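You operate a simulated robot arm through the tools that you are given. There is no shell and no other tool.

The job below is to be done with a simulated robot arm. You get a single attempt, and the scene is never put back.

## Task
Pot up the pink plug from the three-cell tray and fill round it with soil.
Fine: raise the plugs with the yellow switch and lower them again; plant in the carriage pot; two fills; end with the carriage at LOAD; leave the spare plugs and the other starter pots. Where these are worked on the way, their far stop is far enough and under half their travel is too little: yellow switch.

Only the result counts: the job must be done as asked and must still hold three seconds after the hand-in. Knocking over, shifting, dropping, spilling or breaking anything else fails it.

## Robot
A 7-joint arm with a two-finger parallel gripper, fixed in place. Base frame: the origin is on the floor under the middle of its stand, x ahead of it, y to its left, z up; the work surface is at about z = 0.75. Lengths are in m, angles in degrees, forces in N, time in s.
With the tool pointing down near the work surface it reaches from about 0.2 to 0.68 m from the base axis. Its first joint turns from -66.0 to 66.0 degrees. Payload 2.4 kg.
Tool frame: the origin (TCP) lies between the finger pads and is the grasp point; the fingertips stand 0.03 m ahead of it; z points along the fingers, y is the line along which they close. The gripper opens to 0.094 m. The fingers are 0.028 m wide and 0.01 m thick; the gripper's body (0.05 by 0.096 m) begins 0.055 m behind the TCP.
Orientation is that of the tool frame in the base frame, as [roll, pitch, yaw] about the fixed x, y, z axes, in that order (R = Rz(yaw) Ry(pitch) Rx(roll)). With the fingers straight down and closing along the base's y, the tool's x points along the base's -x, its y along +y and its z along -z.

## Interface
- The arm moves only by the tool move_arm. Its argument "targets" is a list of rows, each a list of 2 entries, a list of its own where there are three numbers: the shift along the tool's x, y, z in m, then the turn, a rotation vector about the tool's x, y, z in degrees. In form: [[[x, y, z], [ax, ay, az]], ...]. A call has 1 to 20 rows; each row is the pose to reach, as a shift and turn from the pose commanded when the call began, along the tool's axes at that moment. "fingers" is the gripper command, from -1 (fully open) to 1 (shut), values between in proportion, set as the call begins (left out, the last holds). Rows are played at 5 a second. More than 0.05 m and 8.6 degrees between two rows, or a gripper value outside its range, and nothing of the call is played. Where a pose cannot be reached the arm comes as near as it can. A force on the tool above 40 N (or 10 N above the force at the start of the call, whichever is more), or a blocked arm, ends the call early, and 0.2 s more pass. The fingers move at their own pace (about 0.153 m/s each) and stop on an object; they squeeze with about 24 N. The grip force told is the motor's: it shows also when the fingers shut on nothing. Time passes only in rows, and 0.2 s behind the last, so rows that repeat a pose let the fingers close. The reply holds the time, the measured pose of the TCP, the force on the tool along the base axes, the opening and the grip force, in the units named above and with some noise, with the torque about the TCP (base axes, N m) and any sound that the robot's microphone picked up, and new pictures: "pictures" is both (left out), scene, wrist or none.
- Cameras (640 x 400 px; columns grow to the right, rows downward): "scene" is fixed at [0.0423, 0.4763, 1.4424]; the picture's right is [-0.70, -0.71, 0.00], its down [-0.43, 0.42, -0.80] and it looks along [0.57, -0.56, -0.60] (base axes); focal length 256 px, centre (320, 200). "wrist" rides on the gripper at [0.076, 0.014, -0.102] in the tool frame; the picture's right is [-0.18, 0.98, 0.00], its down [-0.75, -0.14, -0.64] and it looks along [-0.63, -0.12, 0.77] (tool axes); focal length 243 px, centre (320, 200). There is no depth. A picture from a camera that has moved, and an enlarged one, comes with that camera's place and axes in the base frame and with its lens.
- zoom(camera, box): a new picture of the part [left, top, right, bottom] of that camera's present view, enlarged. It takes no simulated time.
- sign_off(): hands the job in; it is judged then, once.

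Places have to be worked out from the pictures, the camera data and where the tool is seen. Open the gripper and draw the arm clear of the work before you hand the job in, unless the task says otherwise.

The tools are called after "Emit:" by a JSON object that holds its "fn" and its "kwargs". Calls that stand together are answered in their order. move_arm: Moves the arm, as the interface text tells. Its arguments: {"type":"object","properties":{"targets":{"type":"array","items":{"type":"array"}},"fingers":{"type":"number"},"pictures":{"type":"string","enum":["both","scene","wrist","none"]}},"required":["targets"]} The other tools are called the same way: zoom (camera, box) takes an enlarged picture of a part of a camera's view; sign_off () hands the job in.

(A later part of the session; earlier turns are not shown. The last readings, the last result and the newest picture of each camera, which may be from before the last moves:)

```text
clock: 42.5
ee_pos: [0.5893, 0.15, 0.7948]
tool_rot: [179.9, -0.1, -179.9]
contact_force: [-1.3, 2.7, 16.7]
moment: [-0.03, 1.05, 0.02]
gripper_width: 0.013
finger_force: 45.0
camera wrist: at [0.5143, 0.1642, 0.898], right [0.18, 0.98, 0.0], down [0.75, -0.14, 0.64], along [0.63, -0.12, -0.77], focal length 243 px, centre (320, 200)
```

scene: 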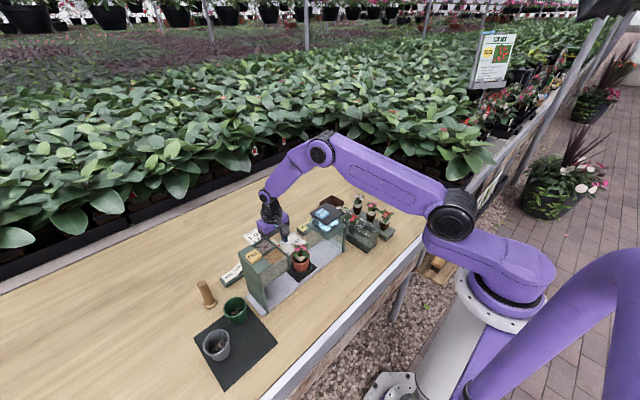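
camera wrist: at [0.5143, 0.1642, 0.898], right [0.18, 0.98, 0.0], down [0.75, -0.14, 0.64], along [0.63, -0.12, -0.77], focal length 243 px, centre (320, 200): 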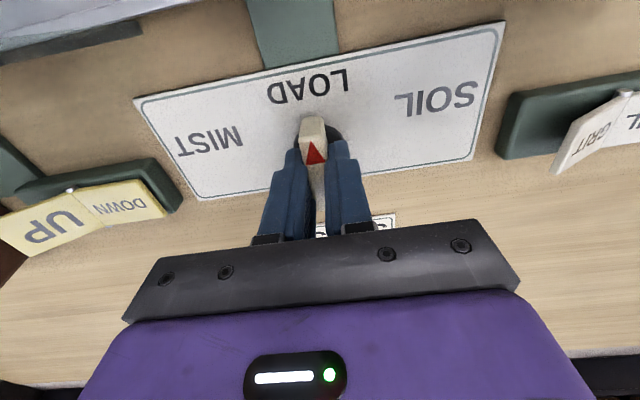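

The knob is gripped at 13 mm. I start turning toward SOIL by a small angle and check that the knob and carriage respond.

Emit:
{"fn": "move_arm", "kwargs": {"targets": [[[0, 0, 0], [0, 0, 4]], [[0, 0, 0], [0, 0, 8]], [[0, 0, 0], [0, 0, 12]], [[0, 0, 0], [0, 0, 16]], [[0, 0, 0], [0, 0, 20]]], "pictures": "both"}}

Emit:
{"fn": "zoom", "kwargs": {"camera": "scene", "box": [230, 180, 340, 290]}}

```text
clock: 43.7
ee_pos: [0.5903, 0.1491, 0.795]
tool_rot: [179.8, 0.2, 159.9]
contact_force: [-5.2, 3.3, 25.9]
moment: [-0.31, -0.87, 0.06]
gripper_width: 0.0131
finger_force: 45.0
camera wrist: at [0.5235, 0.1889, 0.8979], right [0.51, 0.86, 0.0], down [0.66, -0.39, 0.64], along [0.55, -0.33, -0.77], focal length 243 px, centre (320, 200)
```

scene: 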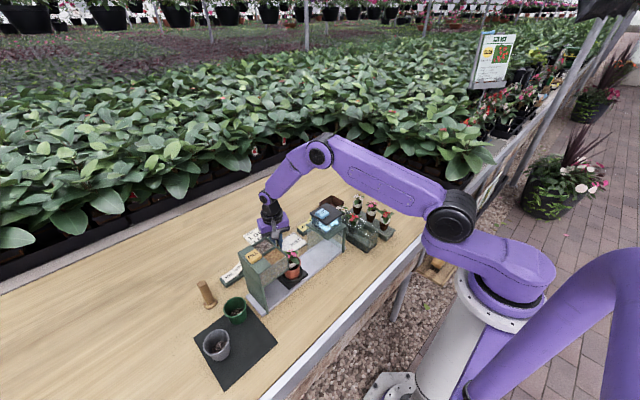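
wrist: 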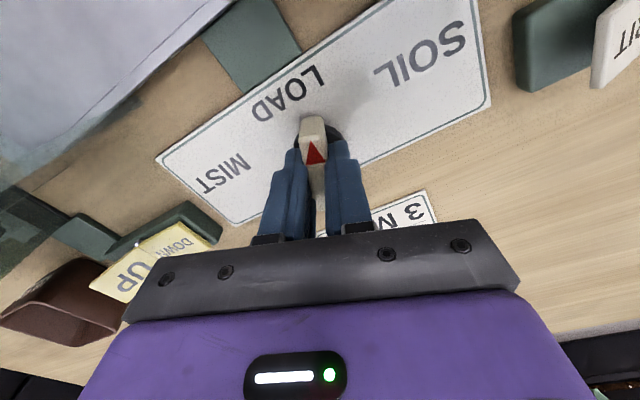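

```text
3.64 times, centred on (285, 235) of scene
camera zoom: at [0.0417, 0.4763, 1.4424], right [-0.7, -0.71, 0.0], down [-0.43, 0.42, -0.8], along [0.57, -0.56, -0.6], focal length 929 px, centre (447, 73)
```

zoom: 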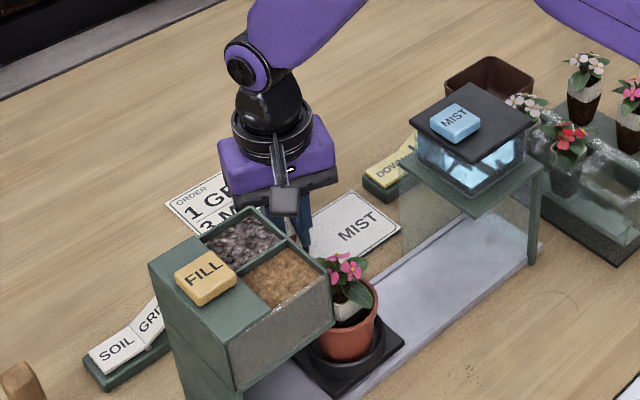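

The carriage follows the knob toward the hopper with hardly any torque. I keep turning, easing up by 1 mm because of the upward force.

Emit:
{"fn": "move_arm", "kwargs": {"targets": [[[0, 0, -0.001], [0, 0, 5]], [[0, 0, -0.001], [0, 0, 10]], [[0, 0, -0.001], [0, 0, 15]], [[0, 0, -0.001], [0, 0, 20]], [[0, 0, -0.001], [0, 0, 25]]], "pictures": "both"}}

Emit:
{"fn": "zoom", "kwargs": {"camera": "scene", "box": [230, 180, 340, 290]}}

```text
clock: 44.9
ee_pos: [0.5886, 0.1487, 0.795]
tool_rot: [-179.9, -0.1, 135.0]
contact_force: [-12.1, 2.4, 30.8]
moment: [-1.01, -1.11, 0.0]
gripper_width: 0.0128
finger_force: 44.9
camera wrist: at [0.5464, 0.2127, 0.8981], right [0.83, 0.56, 0.0], down [0.43, -0.63, 0.64], along [0.36, -0.53, -0.77], focal length 243 px, centre (320, 200)
```

scene: 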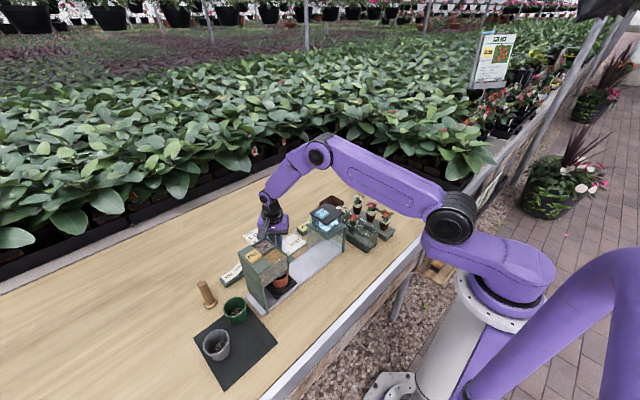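
wrist: 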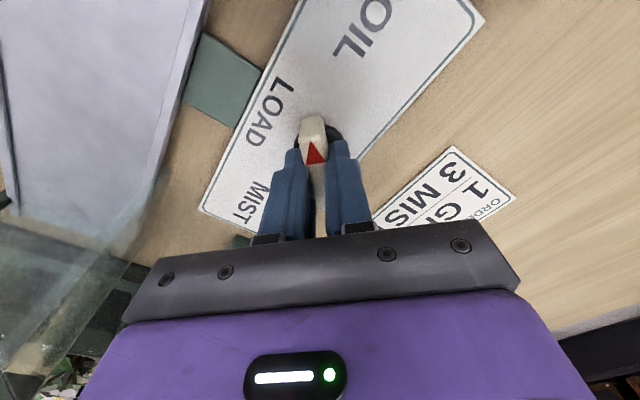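

```text
3.64 times, centred on (285, 235) of scene
camera zoom: at [0.0414, 0.4763, 1.4424], right [-0.7, -0.71, 0.0], down [-0.43, 0.42, -0.8], along [0.57, -0.56, -0.6], focal length 929 px, centre (447, 73)
```

zoom: 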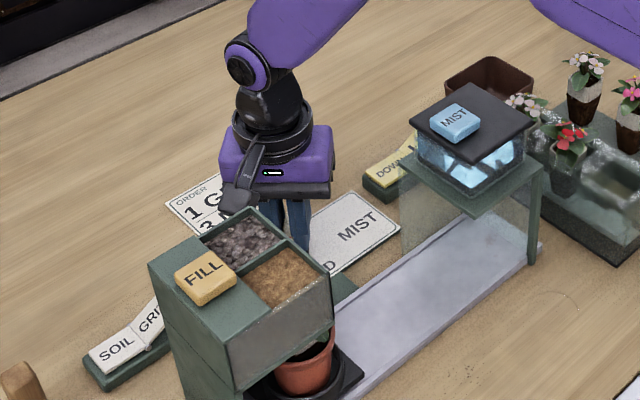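

Carriage keeps following; but the upward force has grown to 31 N, likely the fingertips bearing on the knob's disc. I raise 2 mm while holding to relieve it.

Emit:
{"fn": "move_arm", "kwargs": {"targets": [[[0, 0, -0.001], [0, 0, 0]], [[0, 0, -0.002], [0, 0, 0]], [[0, 0, -0.002], [0, 0, 0]]], "pictures": "none"}}

```text
clock: 45.7
ee_pos: [0.5895, 0.1486, 0.7955]
tool_rot: [180.0, 0.0, 134.9]
contact_force: [10.5, 2.4, -4.0]
moment: [0.52, 0.06, -0.07]
gripper_width: 0.0128
finger_force: 45.2
```

That brought the vertical force to about zero. I go on turning toward SOIL in 5° rows.

Emit:
{"fn": "move_arm", "kwargs": {"targets": [[[0, 0, 0], [0, 0, 5]], [[0, 0, 0], [0, 0, 10]], [[0, 0, 0], [0, 0, 15]]], "pictures": "both"}}

Emit:
{"fn": "zoom", "kwargs": {"camera": "scene", "box": [230, 180, 340, 290]}}

```text
clock: 46.5
ee_pos: [0.5888, 0.148, 0.7956]
tool_rot: [-179.9, -0.1, 120.0]
contact_force: [6.2, 1.3, -14.0]
moment: [-0.39, -0.96, 0.0]
gripper_width: 0.0127
finger_force: 45.1
camera wrist: at [0.5642, 0.2216, 0.8981], right [0.94, 0.33, 0.0], down [0.26, -0.72, 0.64], along [0.21, -0.61, -0.77], focal length 243 px, centre (320, 200)
```

scene: 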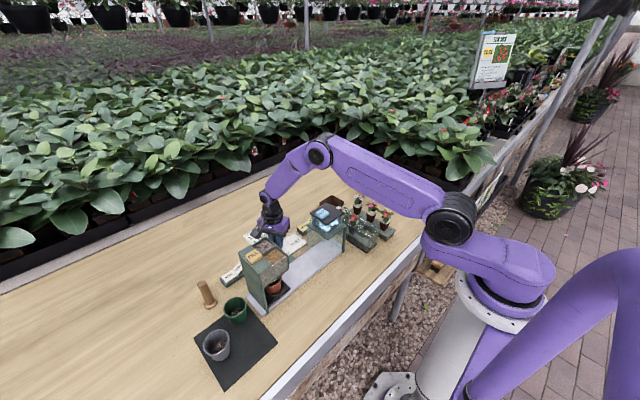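
wrist: 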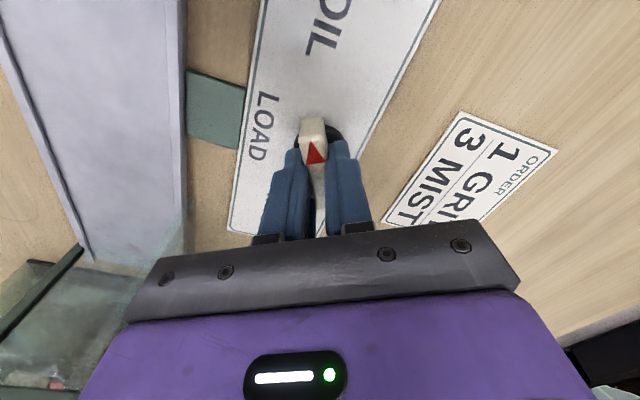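

```text
3.64 times, centred on (285, 235) of scene
camera zoom: at [0.0427, 0.4764, 1.4423], right [-0.7, -0.71, 0.0], down [-0.43, 0.42, -0.8], along [0.57, -0.56, -0.6], focal length 929 px, centre (447, 73)
```

zoom: 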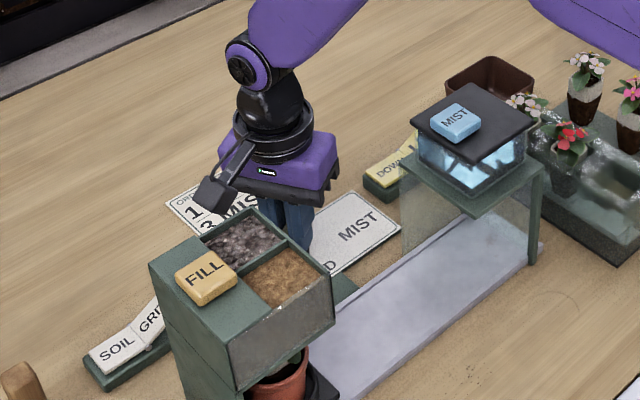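

At 60° the pot is under the hopper and the pointer is nearly on SOIL. I ease down 1 mm and continue in small turns, watching for the stop.

Emit:
{"fn": "move_arm", "kwargs": {"targets": [[[0, 0, 0.0008], [0, 0, 3]], [[0, 0, 0.0008], [0, 0, 6]], [[0, 0, 0.0008], [0, 0, 9]]], "pictures": "both"}}

Emit:
{"fn": "zoom", "kwargs": {"camera": "scene", "box": [220, 220, 330, 320]}}

Emit:
{"fn": "zoom", "kwargs": {"camera": "wrist", "box": [180, 0, 440, 180]}}

```text
clock: 47.3
ee_pos: [0.5879, 0.1487, 0.7949]
tool_rot: [-179.7, 0.0, 111.2]
contact_force: [-2.4, -1.2, -8.2]
moment: [0.3, -0.22, 1.74]
gripper_width: 0.0169
finger_force: 45.7
camera wrist: at [0.5755, 0.2254, 0.8982], right [0.98, 0.18, -0.01], down [0.14, -0.75, 0.64], along [0.11, -0.63, -0.77], focal length 243 px, centre (320, 200)
```

scene: 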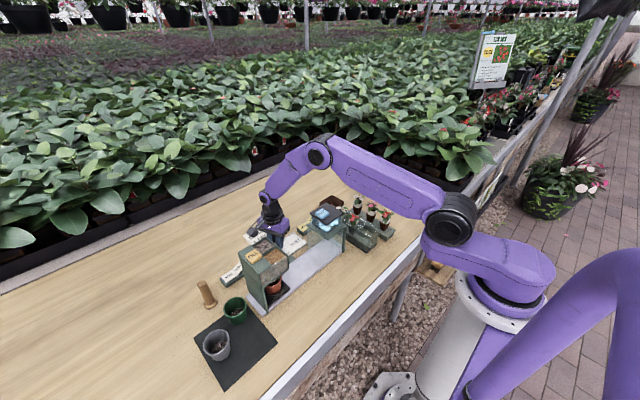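
wrist: 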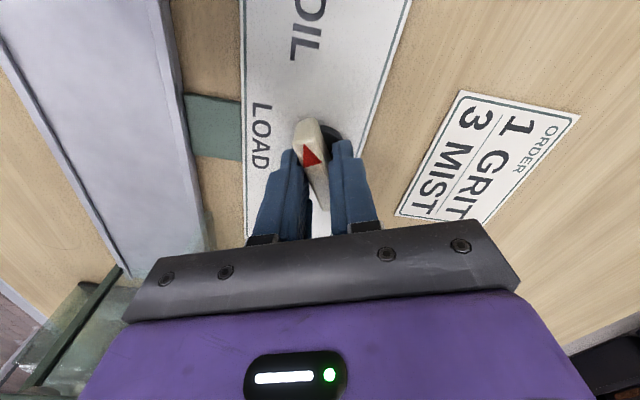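

```text
4.00 times, centred on (275, 270) of scene
camera zoom: at [0.0424, 0.4763, 1.4424], right [-0.7, -0.71, 0.0], down [-0.43, 0.42, -0.8], along [0.57, -0.56, -0.6], focal length 1022 px, centre (500, -80)
```

zoom: 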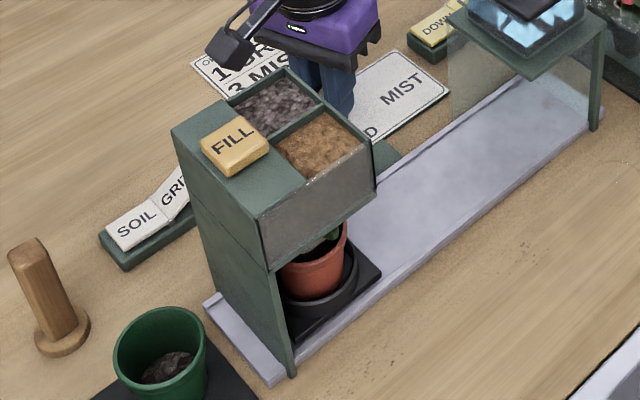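

```text
2.22 times, centred on (310, 90) of wrist
camera zoom: at [0.5755, 0.2254, 0.8982], right [0.98, 0.18, -0.01], down [0.14, -0.75, 0.64], along [0.11, -0.63, -0.77], focal length 539 px, centre (342, 444)
```

zoom: 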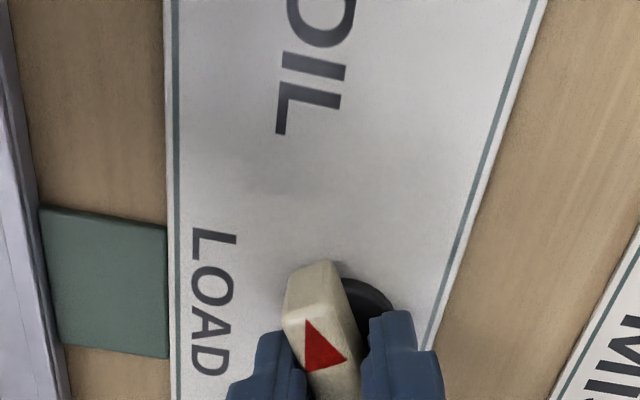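

A 1.7 N·m torque and the fingers spreading show the knob is on its SOIL stop (≈60°). I turn back 8° to unload, then release and lift off.

Emit:
{"fn": "move_arm", "kwargs": {"targets": [[[0, 0, 0], [0, 0, -4]], [[0, 0, 0], [0, 0, -8]], [[0, 0, 0], [0, 0, -8]]], "pictures": "none"}}

Emit:
{"fn": "move_arm", "kwargs": {"targets": [[[0, 0, 0], [0, 0, 0]], [[0, 0, 0], [0, 0, 0]]], "fingers": -0.3, "pictures": "both"}}

Emit:
{"fn": "zoom", "kwargs": {"camera": "scene", "box": [220, 220, 330, 320]}}

```text
clock: 48.1
ee_pos: [0.5889, 0.1472, 0.7964]
tool_rot: [-179.9, 0.0, 119.2]
contact_force: [0.4, 3.4, -10.1]
moment: [0.58, 0.2, 1.16]
gripper_width: 0.013
finger_force: 45.0
```

```text
clock: 48.7
ee_pos: [0.5889, 0.1485, 0.7958]
tool_rot: [-180.0, 0.0, 119.0]
contact_force: [-0.5, -0.1, 0.3]
moment: [-0.01, 0.01, 0.01]
gripper_width: 0.0611
finger_force: 0.2
camera wrist: at [0.5655, 0.2215, 0.899], right [0.95, 0.31, 0.0], down [0.24, -0.73, 0.64], along [0.2, -0.61, -0.77], focal length 243 px, centre (320, 200)
```

scene: 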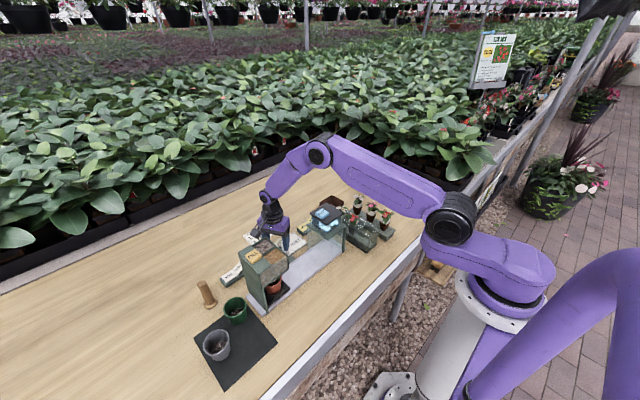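
wrist: 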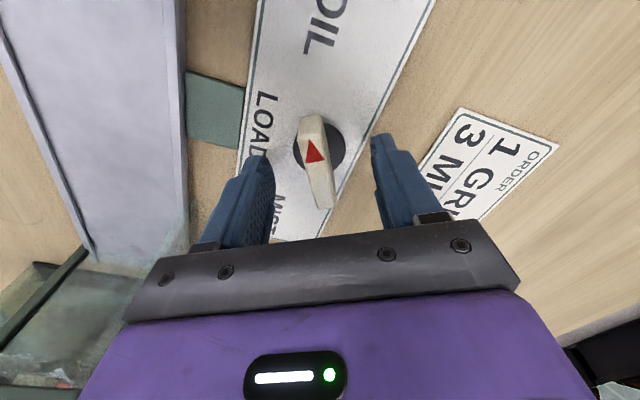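

```text
4.00 times, centred on (275, 270) of scene
camera zoom: at [0.0423, 0.4763, 1.4424], right [-0.7, -0.71, 0.0], down [-0.43, 0.42, -0.8], along [0.57, -0.56, -0.6], focal length 1022 px, centre (500, -80)
```

zoom: 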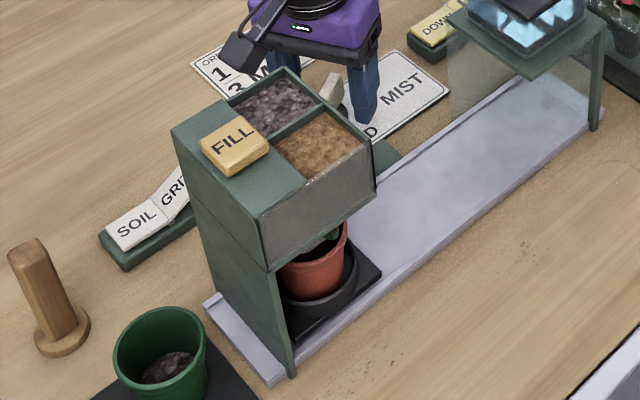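

The knob stays at SOIL and the pot sits under the hopper. I lift straight up, then close the fingers and move above the FILL button, turning back to straight.

Emit:
{"fn": "move_arm", "kwargs": {"targets": [[[0, 0, -0.02], [0, 0, 0]], [[0, 0, -0.06], [0, 0, 0]], [[0, 0, -0.1], [0, 0, 0]], [[0, 0, -0.145], [0, 0, 0]], [[0, 0, -0.19], [0, 0, 0]], [[0, 0, -0.235], [0, 0, 0]], [[0, 0, -0.235], [0, 0, 0]]], "pictures": "none"}}

Emit:
{"fn": "move_arm", "kwargs": {"targets": [[[0.021, -0.004, 0], [0, 0, -6.8]], [[0.042, -0.008, 0], [0, 0, -13.6]], [[0.063, -0.012, 0], [0, 0, -20.4]], [[0.084, -0.016, 0], [0, 0, -27.2]], [[0.105, -0.02, 0], [0, 0, -34]], [[0.127, -0.024, 0], [0, 0, -40.8]], [[0.148, -0.028, 0], [0, 0, -47.6]], [[0.17, -0.033, 0], [0, 0, -54.4]], [[0.1905, -0.0374, 0], [0, 0, -61]], [[0.1905, -0.0374, 0], [0, 0, -61]]], "fingers": 1, "pictures": "both"}}

Emit:
{"fn": "zoom", "kwargs": {"camera": "wrist", "box": [200, 40, 440, 200]}}

Emit:
{"fn": "zoom", "kwargs": {"camera": "scene", "box": [200, 210, 330, 310]}}

```text
clock: 50.3
ee_pos: [0.5896, 0.151, 1.0329]
tool_rot: [-179.9, -0.1, 119.1]
contact_force: [-0.5, 0.3, 0.5]
moment: [0.01, 0.0, -0.01]
gripper_width: 0.0612
finger_force: 0.0
```

```text
clock: 52.5
ee_pos: [0.4631, 0.299, 1.0333]
tool_rot: [-180.0, 0.0, -180.0]
contact_force: [0.5, -0.6, 0.2]
moment: [0.03, 0.0, 0.02]
gripper_width: 0.0
finger_force: 24.4
camera wrist: at [0.388, 0.3132, 1.1361], right [0.18, 0.98, 0.0], down [0.75, -0.14, 0.64], along [0.63, -0.12, -0.77], focal length 243 px, centre (320, 200)
```

scene: 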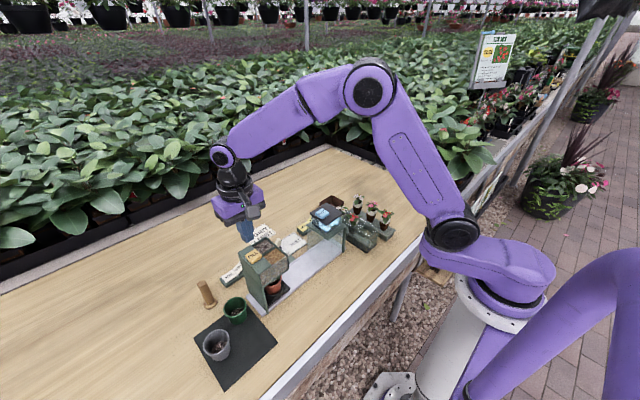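
wrist: 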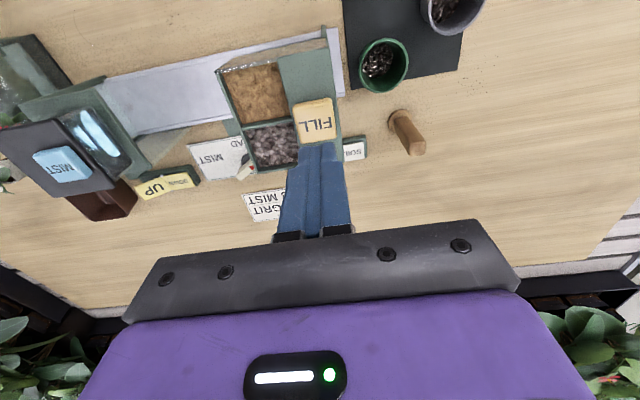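

```text
2.50 times, centred on (320, 120) of wrist
camera zoom: at [0.388, 0.3132, 1.1361], right [0.18, 0.98, 0.0], down [0.75, -0.14, 0.64], along [0.63, -0.12, -0.77], focal length 606 px, centre (320, 400)
```

zoom: 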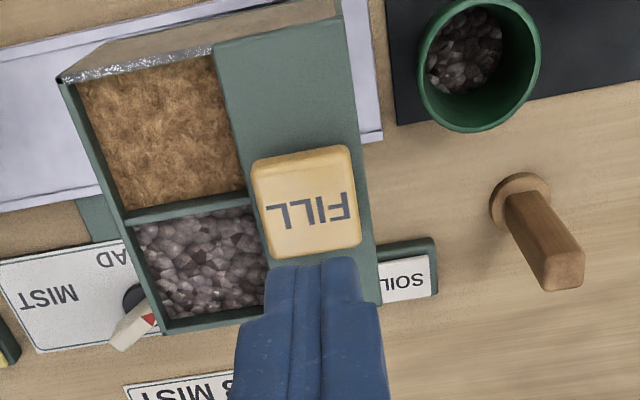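

```text
4.00 times, centred on (265, 260) of scene
camera zoom: at [0.0423, 0.4763, 1.4424], right [-0.7, -0.71, 0.0], down [-0.43, 0.42, -0.8], along [0.57, -0.56, -0.6], focal length 1022 px, centre (540, -40)
```

zoom: 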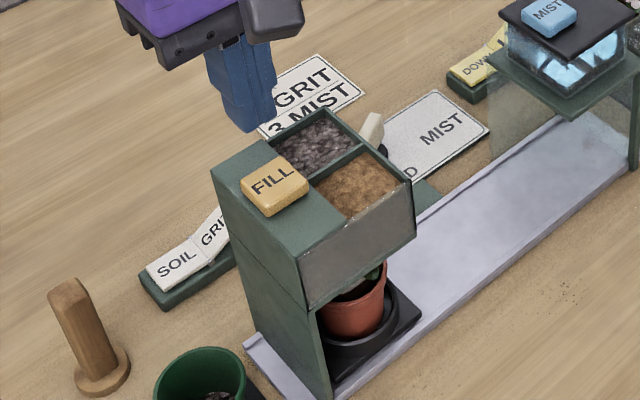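

FILL is centred near (0.467, 0.2935) with its top at z≈0.94; soil is still selected. I lower over it, approaching in small steps for the first press.

Emit:
{"fn": "move_arm", "kwargs": {"targets": [[[-0.005, -0.005, 0.02], [0, 0, 0]], [[-0.005, -0.005, 0.04], [0, 0, 0]], [[-0.005, -0.005, 0.05], [0, 0, 0]], [[-0.005, -0.005, 0.054], [0, 0, 0]], [[-0.005, -0.005, 0.054], [0, 0, 0]]], "pictures": "both"}}

Emit:
{"fn": "zoom", "kwargs": {"camera": "wrist", "box": [200, 40, 440, 200]}}

Emit:
{"fn": "zoom", "kwargs": {"camera": "scene", "box": [200, 210, 330, 310]}}

```text
clock: 53.7
ee_pos: [0.4686, 0.293, 0.9769]
tool_rot: [179.9, -0.1, -180.0]
contact_force: [0.6, -0.1, 0.2]
moment: [0.04, 0.0, 0.01]
gripper_width: 0.0003
finger_force: 24.0
camera wrist: at [0.3923, 0.3073, 1.0807], right [0.18, 0.98, 0.0], down [0.75, -0.14, 0.64], along [0.63, -0.12, -0.77], focal length 243 px, centre (320, 200)
```

scene: 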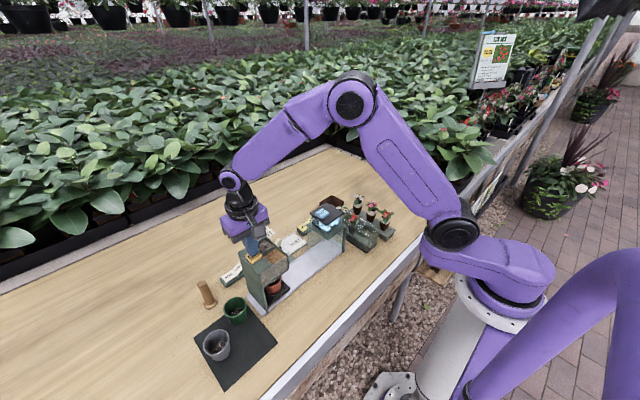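
wrist: 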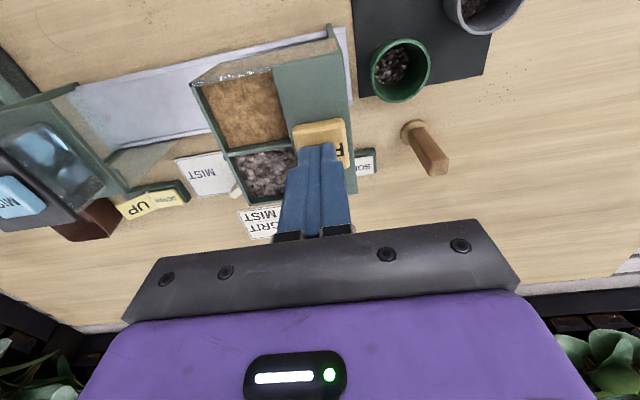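

```text
2.50 times, centred on (320, 120) of wrist
camera zoom: at [0.3923, 0.3073, 1.0807], right [0.18, 0.98, 0.0], down [0.75, -0.14, 0.64], along [0.63, -0.12, -0.77], focal length 606 px, centre (320, 400)
```

zoom: 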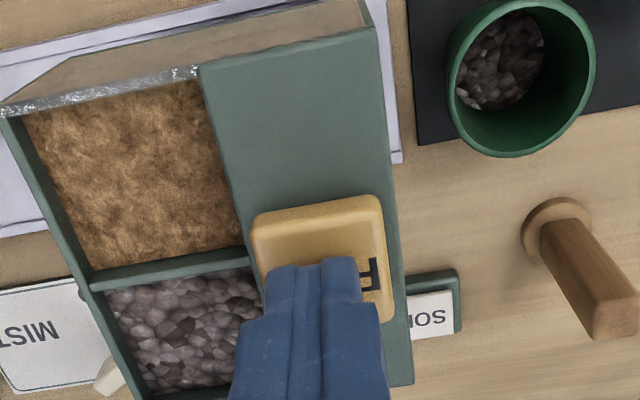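

```text
4.00 times, centred on (265, 260) of scene
camera zoom: at [0.0423, 0.4763, 1.4424], right [-0.7, -0.71, 0.0], down [-0.43, 0.42, -0.8], along [0.57, -0.56, -0.6], focal length 1022 px, centre (540, -40)
```

zoom: 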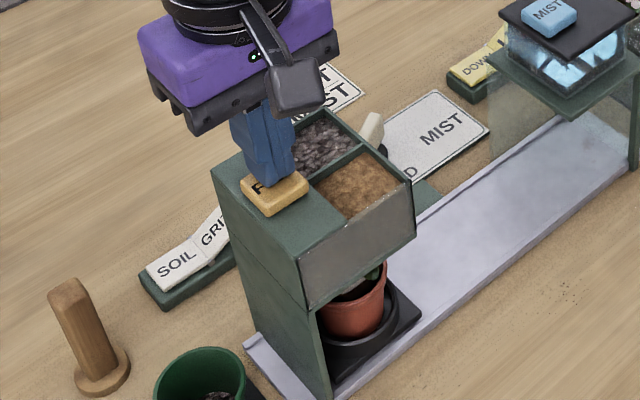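

The tips are about 8 mm above FILL and over its face. I press down in 2 mm steps until it bottoms or sounds.

Emit:
{"fn": "move_arm", "kwargs": {"targets": [[[0.003, 0.001, 0.003], [0, 0, 0]], [[0.003, 0.001, 0.006], [0, 0, 0]], [[0.003, 0.001, 0.008], [0, 0, 0]], [[0.003, 0.001, 0.01], [0, 0, 0]], [[0.003, 0.001, 0.012], [0, 0, 0]], [[0.003, 0.001, 0.014], [0, 0, 0]]], "pictures": "both"}}

Emit:
{"fn": "zoom", "kwargs": {"camera": "scene", "box": [200, 210, 330, 310]}}

```text
clock: 55.1
ee_pos: [0.4673, 0.2947, 0.9668]
tool_rot: [179.7, 0.2, 180.0]
contact_force: [-6.9, -2.7, 26.9]
moment: [-0.16, 0.34, 0.01]
gripper_width: 0.0
finger_force: 24.4
heard: click
stopped in row 6: the force on the tool passed its limit at 42 N (the readings are from after the stop); the commanded pose is now the measured one
camera wrist: at [0.3908, 0.3086, 1.0699], right [0.18, 0.98, 0.01], down [0.75, -0.14, 0.65], along [0.64, -0.11, -0.76], focal length 243 px, centre (320, 200)
```

scene: 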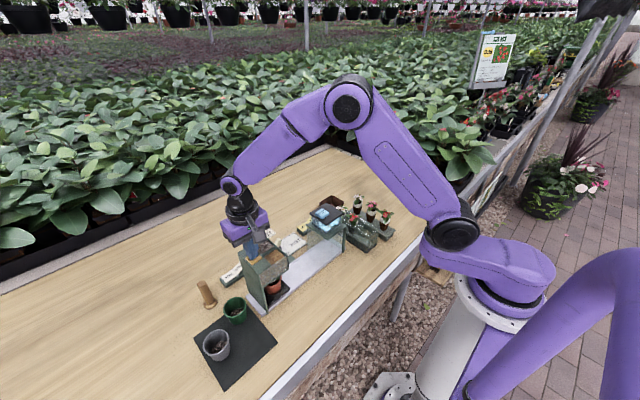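
wrist: 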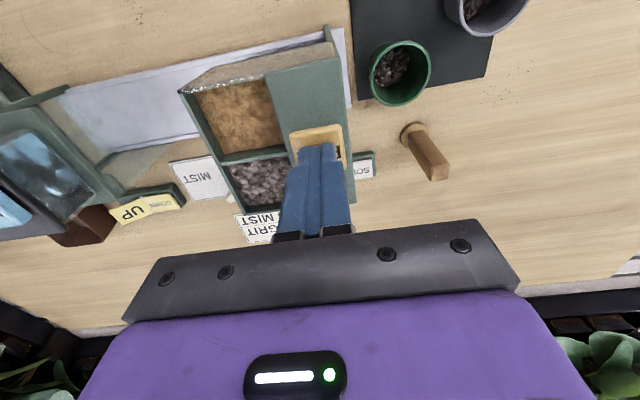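

```text
4.00 times, centred on (265, 260) of scene
camera zoom: at [0.0416, 0.4758, 1.4426], right [-0.7, -0.71, 0.0], down [-0.43, 0.42, -0.8], along [0.57, -0.56, -0.6], focal length 1022 px, centre (540, -40)
```

zoom: 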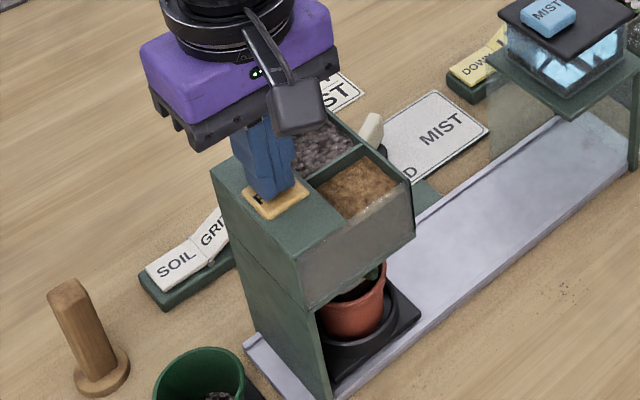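

One click: first fill done. I raise clear so the button comes back up, and check the pot from both cameras.

Emit:
{"fn": "move_arm", "kwargs": {"targets": [[[0, 0, -0.005], [0, 0, 0]], [[0, 0, -0.012], [0, 0, 0]], [[0, 0, -0.025], [0, 0, 0]], [[0, 0, -0.025], [0, 0, 0]]], "pictures": "both"}}

Emit:
{"fn": "zoom", "kwargs": {"camera": "scene", "box": [240, 230, 310, 310]}}

Emit:
{"fn": "zoom", "kwargs": {"camera": "wrist", "box": [170, 30, 400, 200]}}

```text
clock: 56.1
ee_pos: [0.4668, 0.2946, 0.9883]
tool_rot: [180.0, -0.1, -180.0]
contact_force: [-0.6, -0.1, -0.3]
moment: [0.03, 0.01, 0.0]
gripper_width: 0.0
finger_force: 24.6
camera wrist: at [0.3909, 0.3083, 1.091], right [0.18, 0.98, 0.0], down [0.75, -0.14, 0.64], along [0.63, -0.12, -0.77], focal length 243 px, centre (320, 200)
```

scene: 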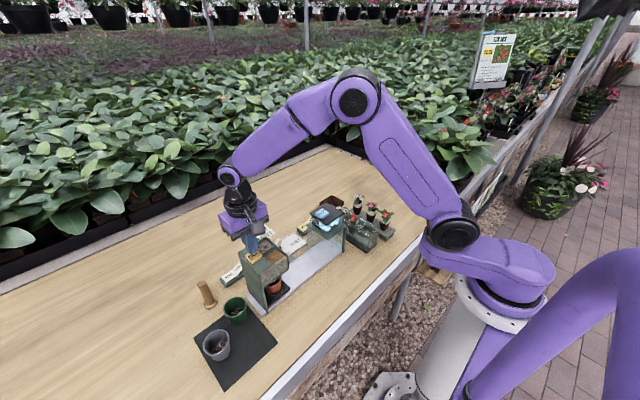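
wrist: 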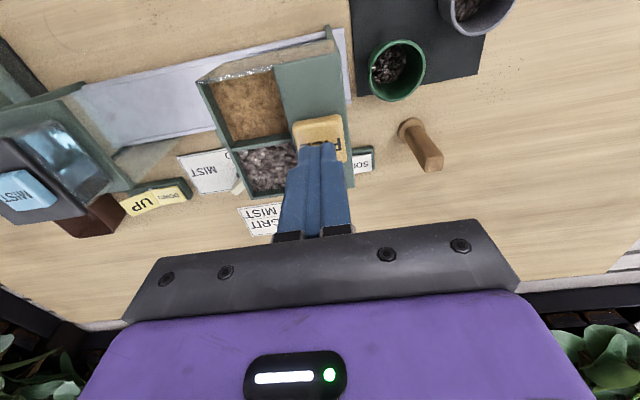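

```text
5.00 times, centred on (275, 270) of scene
camera zoom: at [0.0423, 0.4763, 1.4424], right [-0.7, -0.71, 0.0], down [-0.43, 0.42, -0.8], along [0.57, -0.56, -0.6], focal length 1278 px, centre (545, -150)
```

zoom: 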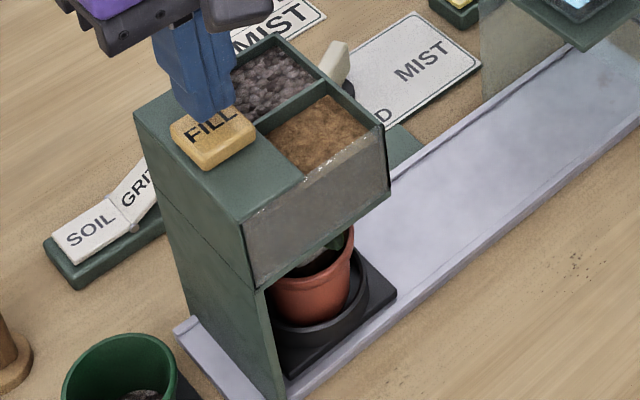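

```text
2.35 times, centred on (285, 115) of wrist
camera zoom: at [0.3909, 0.3083, 1.091], right [0.18, 0.98, 0.0], down [0.75, -0.14, 0.64], along [0.63, -0.12, -0.77], focal length 571 px, centre (402, 400)
```

zoom: 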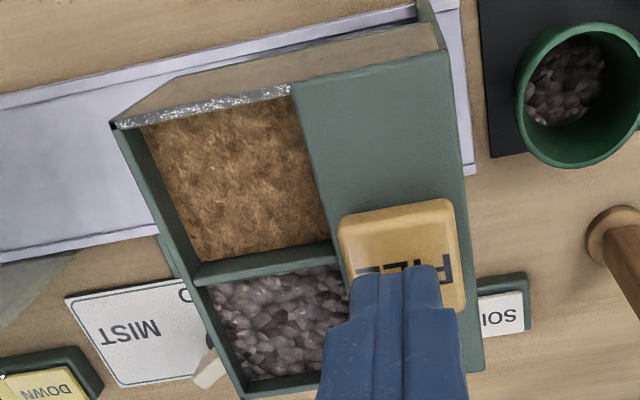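

The button has sprung back up. Now the second press, the same way.

Emit:
{"fn": "move_arm", "kwargs": {"targets": [[[0, 0, 0.008], [0, 0, 0]], [[0, 0, 0.012], [0, 0, 0]], [[0, 0, 0.015], [0, 0, 0]], [[0, 0, 0.017], [0, 0, 0]], [[0, 0, 0.019], [0, 0, 0]], [[0, 0, 0.021], [0, 0, 0]], [[0, 0, 0.023], [0, 0, 0]], [[0, 0, 0.025], [0, 0, 0]]], "pictures": "scene"}}

Emit:
{"fn": "zoom", "kwargs": {"camera": "scene", "box": [240, 230, 310, 310]}}

```text
clock: 57.9
ee_pos: [0.4668, 0.2939, 0.9648]
tool_rot: [179.9, -0.1, 179.9]
contact_force: [-7.0, -8.8, 30.3]
moment: [-0.24, 0.21, -0.06]
gripper_width: 0.0
finger_force: 23.6
heard: click
```

scene: 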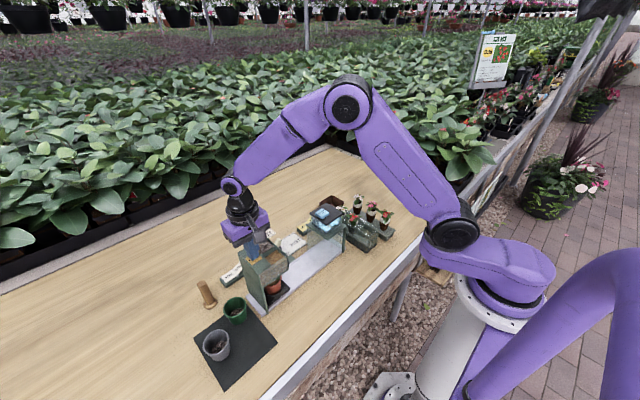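

```text
5.00 times, centred on (275, 270) of scene
camera zoom: at [0.0417, 0.4758, 1.4426], right [-0.7, -0.71, 0.0], down [-0.43, 0.42, -0.8], along [0.57, -0.56, -0.6], focal length 1278 px, centre (545, -150)
```

zoom: 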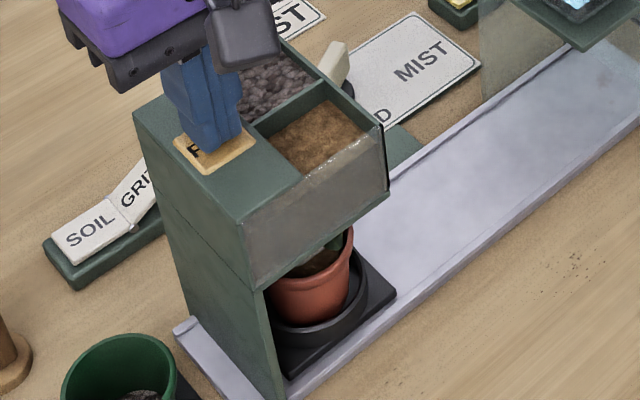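

Second click heard and brown soil is now visible in the pot. I lift clear and go back over the knob, turning the tool +60° to match its SOIL position, fingers part open.

Emit:
{"fn": "move_arm", "kwargs": {"targets": [[[0, 0, -0.005], [0, 0, 0]], [[0, 0, -0.02], [0, 0, 0]], [[0, 0, -0.05], [0, 0, 0]], [[0, 0, -0.07], [0, 0, 0]]], "pictures": "none"}}

Emit:
{"fn": "move_arm", "kwargs": {"targets": [[[-0.015, -0.018, 0], [0, 0, 7.5]], [[-0.03, -0.036, 0], [0, 0, 15]], [[-0.045, -0.054, 0], [0, 0, 22.5]], [[-0.06, -0.072, 0], [0, 0, 30]], [[-0.075, -0.09, 0], [0, 0, 37.5]], [[-0.09, -0.108, 0], [0, 0, 45]], [[-0.106, -0.126, 0], [0, 0, 52.5]], [[-0.122, -0.145, 0], [0, 0, 60]], [[-0.122, -0.145, 0.03], [0, 0, 60]], [[-0.122, -0.145, 0.07], [0, 0, 60]], [[-0.122, -0.145, 0.1], [0, 0, 60]], [[-0.122, -0.145, 0.1], [0, 0, 60]]], "fingers": -0.3, "pictures": "both"}}

Emit:
{"fn": "zoom", "kwargs": {"camera": "wrist", "box": [220, 30, 420, 190]}}

Emit:
{"fn": "zoom", "kwargs": {"camera": "scene", "box": [230, 220, 310, 310]}}

```text
clock: 58.9
ee_pos: [0.4663, 0.2949, 1.0339]
tool_rot: [179.9, -0.1, -179.9]
contact_force: [-0.3, -0.2, 0.7]
moment: [0.0, 0.02, 0.02]
gripper_width: 0.0001
finger_force: 24.0
```

```text
clock: 61.5
ee_pos: [0.585, 0.148, 0.9308]
tool_rot: [-179.9, -0.1, 120.0]
contact_force: [-0.6, -0.2, 0.2]
moment: [0.01, 0.0, 0.02]
gripper_width: 0.0611
finger_force: 0.1
camera wrist: at [0.56, 0.2221, 1.0342], right [0.94, 0.33, 0.0], down [0.26, -0.72, 0.64], along [0.21, -0.6, -0.77], focal length 243 px, centre (320, 200)
```

scene: 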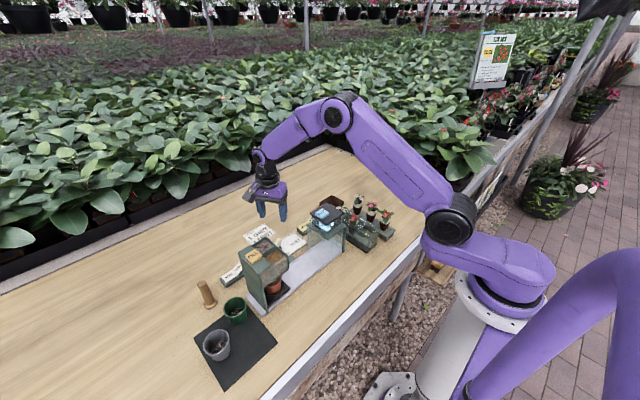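
wrist: 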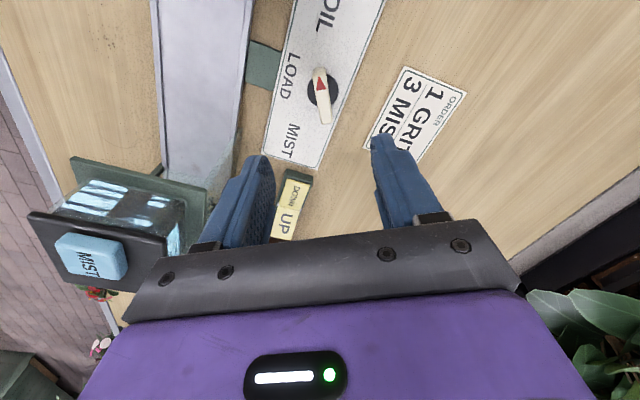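

```text
2.50 times, centred on (320, 110) of wrist
camera zoom: at [0.56, 0.2221, 1.0342], right [0.94, 0.33, 0.0], down [0.26, -0.72, 0.64], along [0.21, -0.6, -0.77], focal length 606 px, centre (320, 425)
```

zoom: 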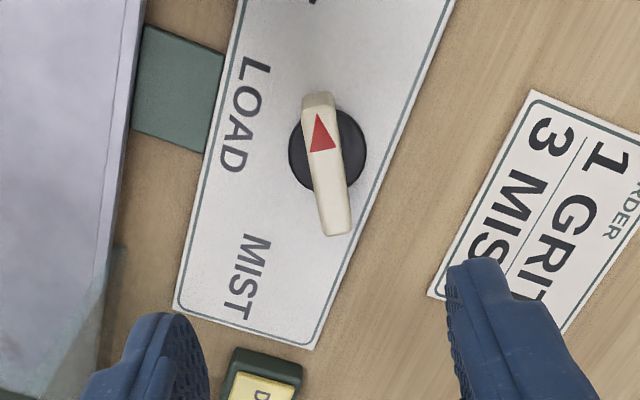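

```text
4.44 times, centred on (270, 265) of scene
camera zoom: at [0.0423, 0.4763, 1.4424], right [-0.7, -0.71, 0.0], down [-0.43, 0.42, -0.8], along [0.57, -0.56, -0.6], focal length 1136 px, centre (542, -89)
```

zoom: 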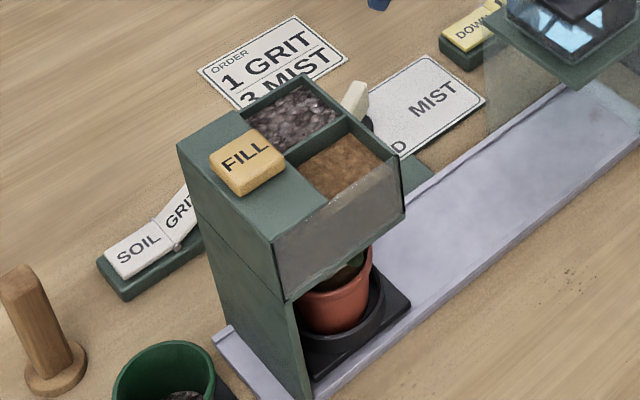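

The knob is just where I left it (axis ≈(0.588, 0.150)). I shift 4 mm, lower around the bar and grip it again.

Emit:
{"fn": "move_arm", "kwargs": {"targets": [[[-0.0007, 0.004, 0.04], [0, 0, 0]], [[-0.0007, 0.004, 0.08], [0, 0, 0]], [[-0.0007, 0.004, 0.11], [0, 0, 0]], [[-0.0007, 0.004, 0.125], [0, 0, 0]], [[-0.0007, 0.004, 0.133], [0, 0, 0]], [[-0.0007, 0.004, 0.133], [0, 0, 0]]], "pictures": "wrist"}}

Emit:
{"fn": "zoom", "kwargs": {"camera": "wrist", "box": [220, 80, 420, 240]}}

```text
clock: 62.9
ee_pos: [0.5925, 0.1518, 0.7999]
tool_rot: [-179.9, -0.1, 120.0]
contact_force: [0.5, -0.5, 0.4]
moment: [-0.01, -0.01, 0.0]
gripper_width: 0.061
finger_force: 0.1
camera wrist: at [0.566, 0.2248, 0.9027], right [0.94, 0.33, 0.0], down [0.26, -0.72, 0.64], along [0.21, -0.6, -0.77], focal length 243 px, centre (320, 200)
```

wrist: 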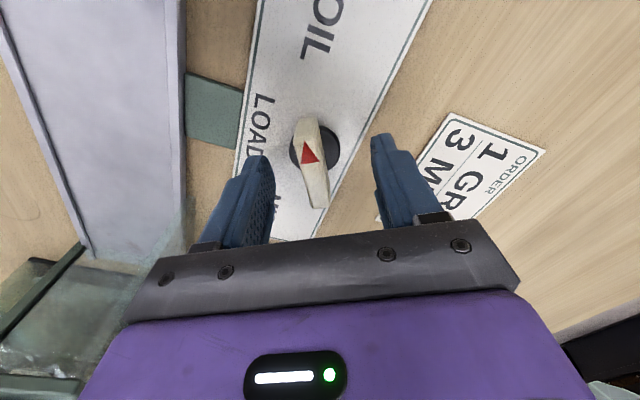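

```text
2.50 times, centred on (320, 160) of wrist
camera zoom: at [0.566, 0.2248, 0.9027], right [0.94, 0.33, 0.0], down [0.26, -0.72, 0.64], along [0.21, -0.6, -0.77], focal length 606 px, centre (320, 300)
```

zoom: 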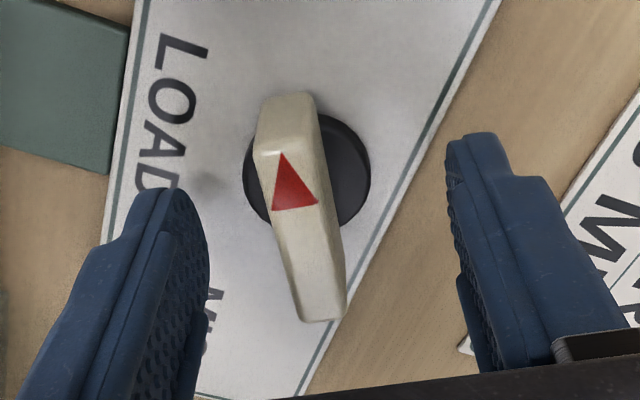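

The bar is about 4 mm off-centre between the fingers, so I shift -4 mm along the closing line, lower slightly and close.

Emit:
{"fn": "move_arm", "kwargs": {"targets": [[[0, -0.002, 0.001], [0, 0, 0]], [[0, -0.004, 0.002], [0, 0, 0]], [[0, -0.004, 0.002], [0, 0, 0]]], "pictures": "none"}}

Emit:
{"fn": "move_arm", "kwargs": {"targets": [[[0, 0, 0], [0, 0, 0]], [[0, 0, 0], [0, 0, 0]], [[0, 0, 0], [0, 0, 0]]], "fingers": 1, "pictures": "wrist"}}

```text
clock: 63.7
ee_pos: [0.5893, 0.1488, 0.7969]
tool_rot: [180.0, -0.1, 120.0]
contact_force: [0.5, -0.1, 0.1]
moment: [0.01, -0.01, 0.0]
gripper_width: 0.0609
finger_force: 0.0
```

```text
clock: 64.5
ee_pos: [0.5872, 0.1483, 0.7971]
tool_rot: [179.9, -0.1, 120.0]
contact_force: [1.2, 0.6, -1.4]
moment: [0.1, 0.09, -0.03]
gripper_width: 0.0129
finger_force: 45.0
camera wrist: at [0.5633, 0.2223, 0.9005], right [0.94, 0.33, 0.0], down [0.26, -0.72, 0.64], along [0.21, -0.6, -0.77], focal length 243 px, centre (320, 200)
```

wrist: 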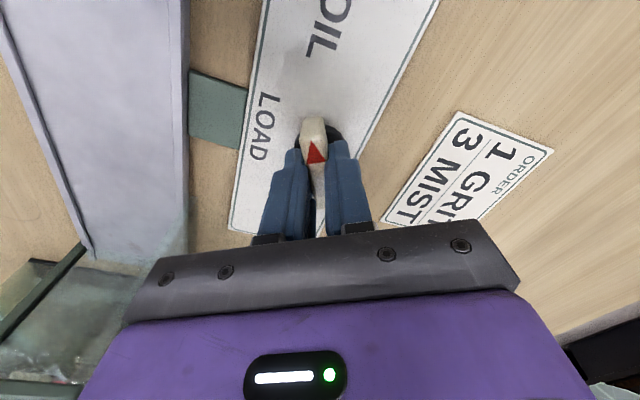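

Clean grip with negligible forces. I turn the knob back 30° toward LOAD and check.

Emit:
{"fn": "move_arm", "kwargs": {"targets": [[[0, 0, 0], [0, 0, -5]], [[0, 0, 0], [0, 0, -10]], [[0, 0, 0], [0, 0, -15]], [[0, 0, 0], [0, 0, -20]], [[0, 0, 0], [0, 0, -25]], [[0, 0, 0], [0, 0, -30]]], "pictures": "scene"}}

Emit:
{"fn": "zoom", "kwargs": {"camera": "scene", "box": [230, 200, 340, 300]}}

```text
clock: 65.8
ee_pos: [0.5886, 0.1499, 0.7973]
tool_rot: [179.8, 0.0, 145.2]
contact_force: [7.8, 3.3, -9.1]
moment: [-0.15, 0.27, -0.02]
gripper_width: 0.0131
finger_force: 45.7
stopped in row 6: the force on the tool passed its limit at 42 N (the readings are from after the stop); the commanded pose is now the measured one
```

scene: 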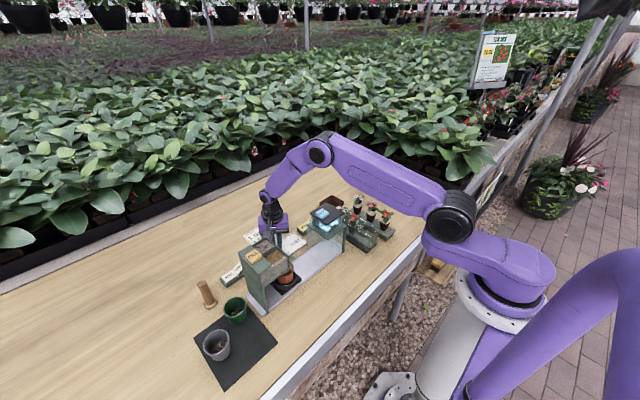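

```text
4.00 times, centred on (285, 250) of scene
camera zoom: at [0.0427, 0.4764, 1.4423], right [-0.7, -0.71, 0.0], down [-0.43, 0.42, -0.8], along [0.57, -0.56, -0.6], focal length 1022 px, centre (460, 0)
```

zoom: 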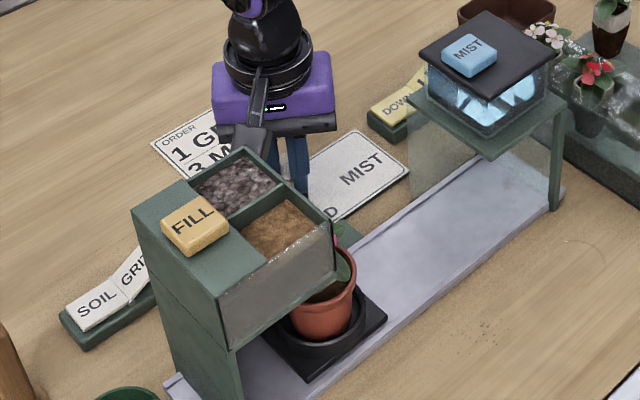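

The force cap tripped from a small misalignment building up, the knob is now at ≈35° and the carriage is coming back. I continue in shorter turns.

Emit:
{"fn": "move_arm", "kwargs": {"targets": [[[0, 0, 0.0005], [0, 0, -4]], [[0, 0, 0.0005], [0, 0, -8]], [[0, 0, 0.0005], [0, 0, -12]]], "pictures": "none"}}

```text
clock: 66.6
ee_pos: [0.5885, 0.1501, 0.798]
tool_rot: [179.8, 0.0, 157.2]
contact_force: [10.3, 4.5, -6.2]
moment: [-0.01, 0.94, -0.07]
gripper_width: 0.0127
finger_force: 45.2
```

Forces are modest. I continue another 12° with a half-millimetre correction.

Emit:
{"fn": "move_arm", "kwargs": {"targets": [[[-0.0006, 0.0002, 0.0003], [0, 0, -4]], [[-0.0006, 0.0002, 0.0003], [0, 0, -8]], [[-0.0006, 0.0002, 0.0003], [0, 0, -12]]], "pictures": "scene"}}

Emit:
{"fn": "zoom", "kwargs": {"camera": "scene", "box": [230, 200, 340, 300]}}

```text
clock: 67.4
ee_pos: [0.5894, 0.1499, 0.797]
tool_rot: [179.9, 0.0, 169.3]
contact_force: [-3.0, 5.4, 15.1]
moment: [-0.3, 0.07, -0.02]
gripper_width: 0.0129
finger_force: 45.1
```

scene: 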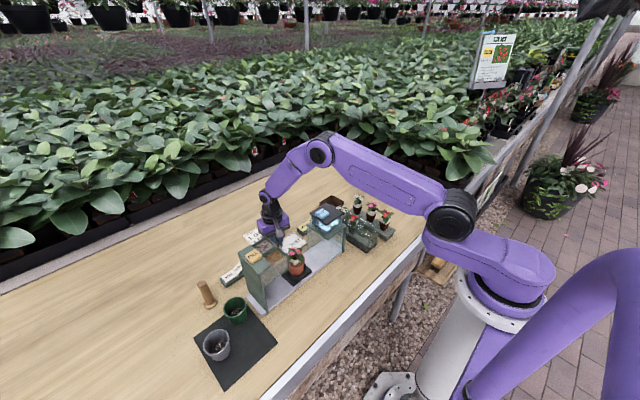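

```text
4.00 times, centred on (285, 250) of scene
camera zoom: at [0.042, 0.4764, 1.4424], right [-0.7, -0.71, 0.0], down [-0.43, 0.42, -0.8], along [0.57, -0.56, -0.6], focal length 1022 px, centre (460, 0)
```

zoom: 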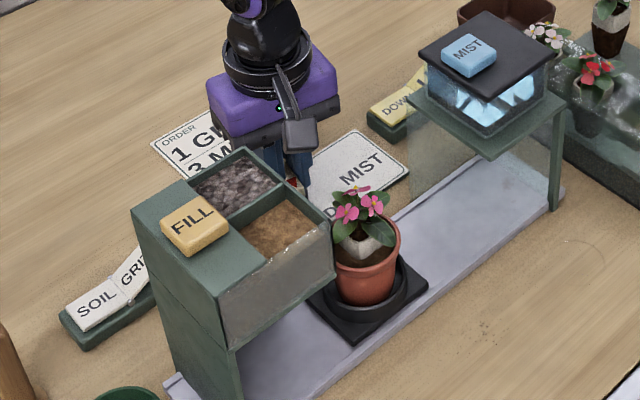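

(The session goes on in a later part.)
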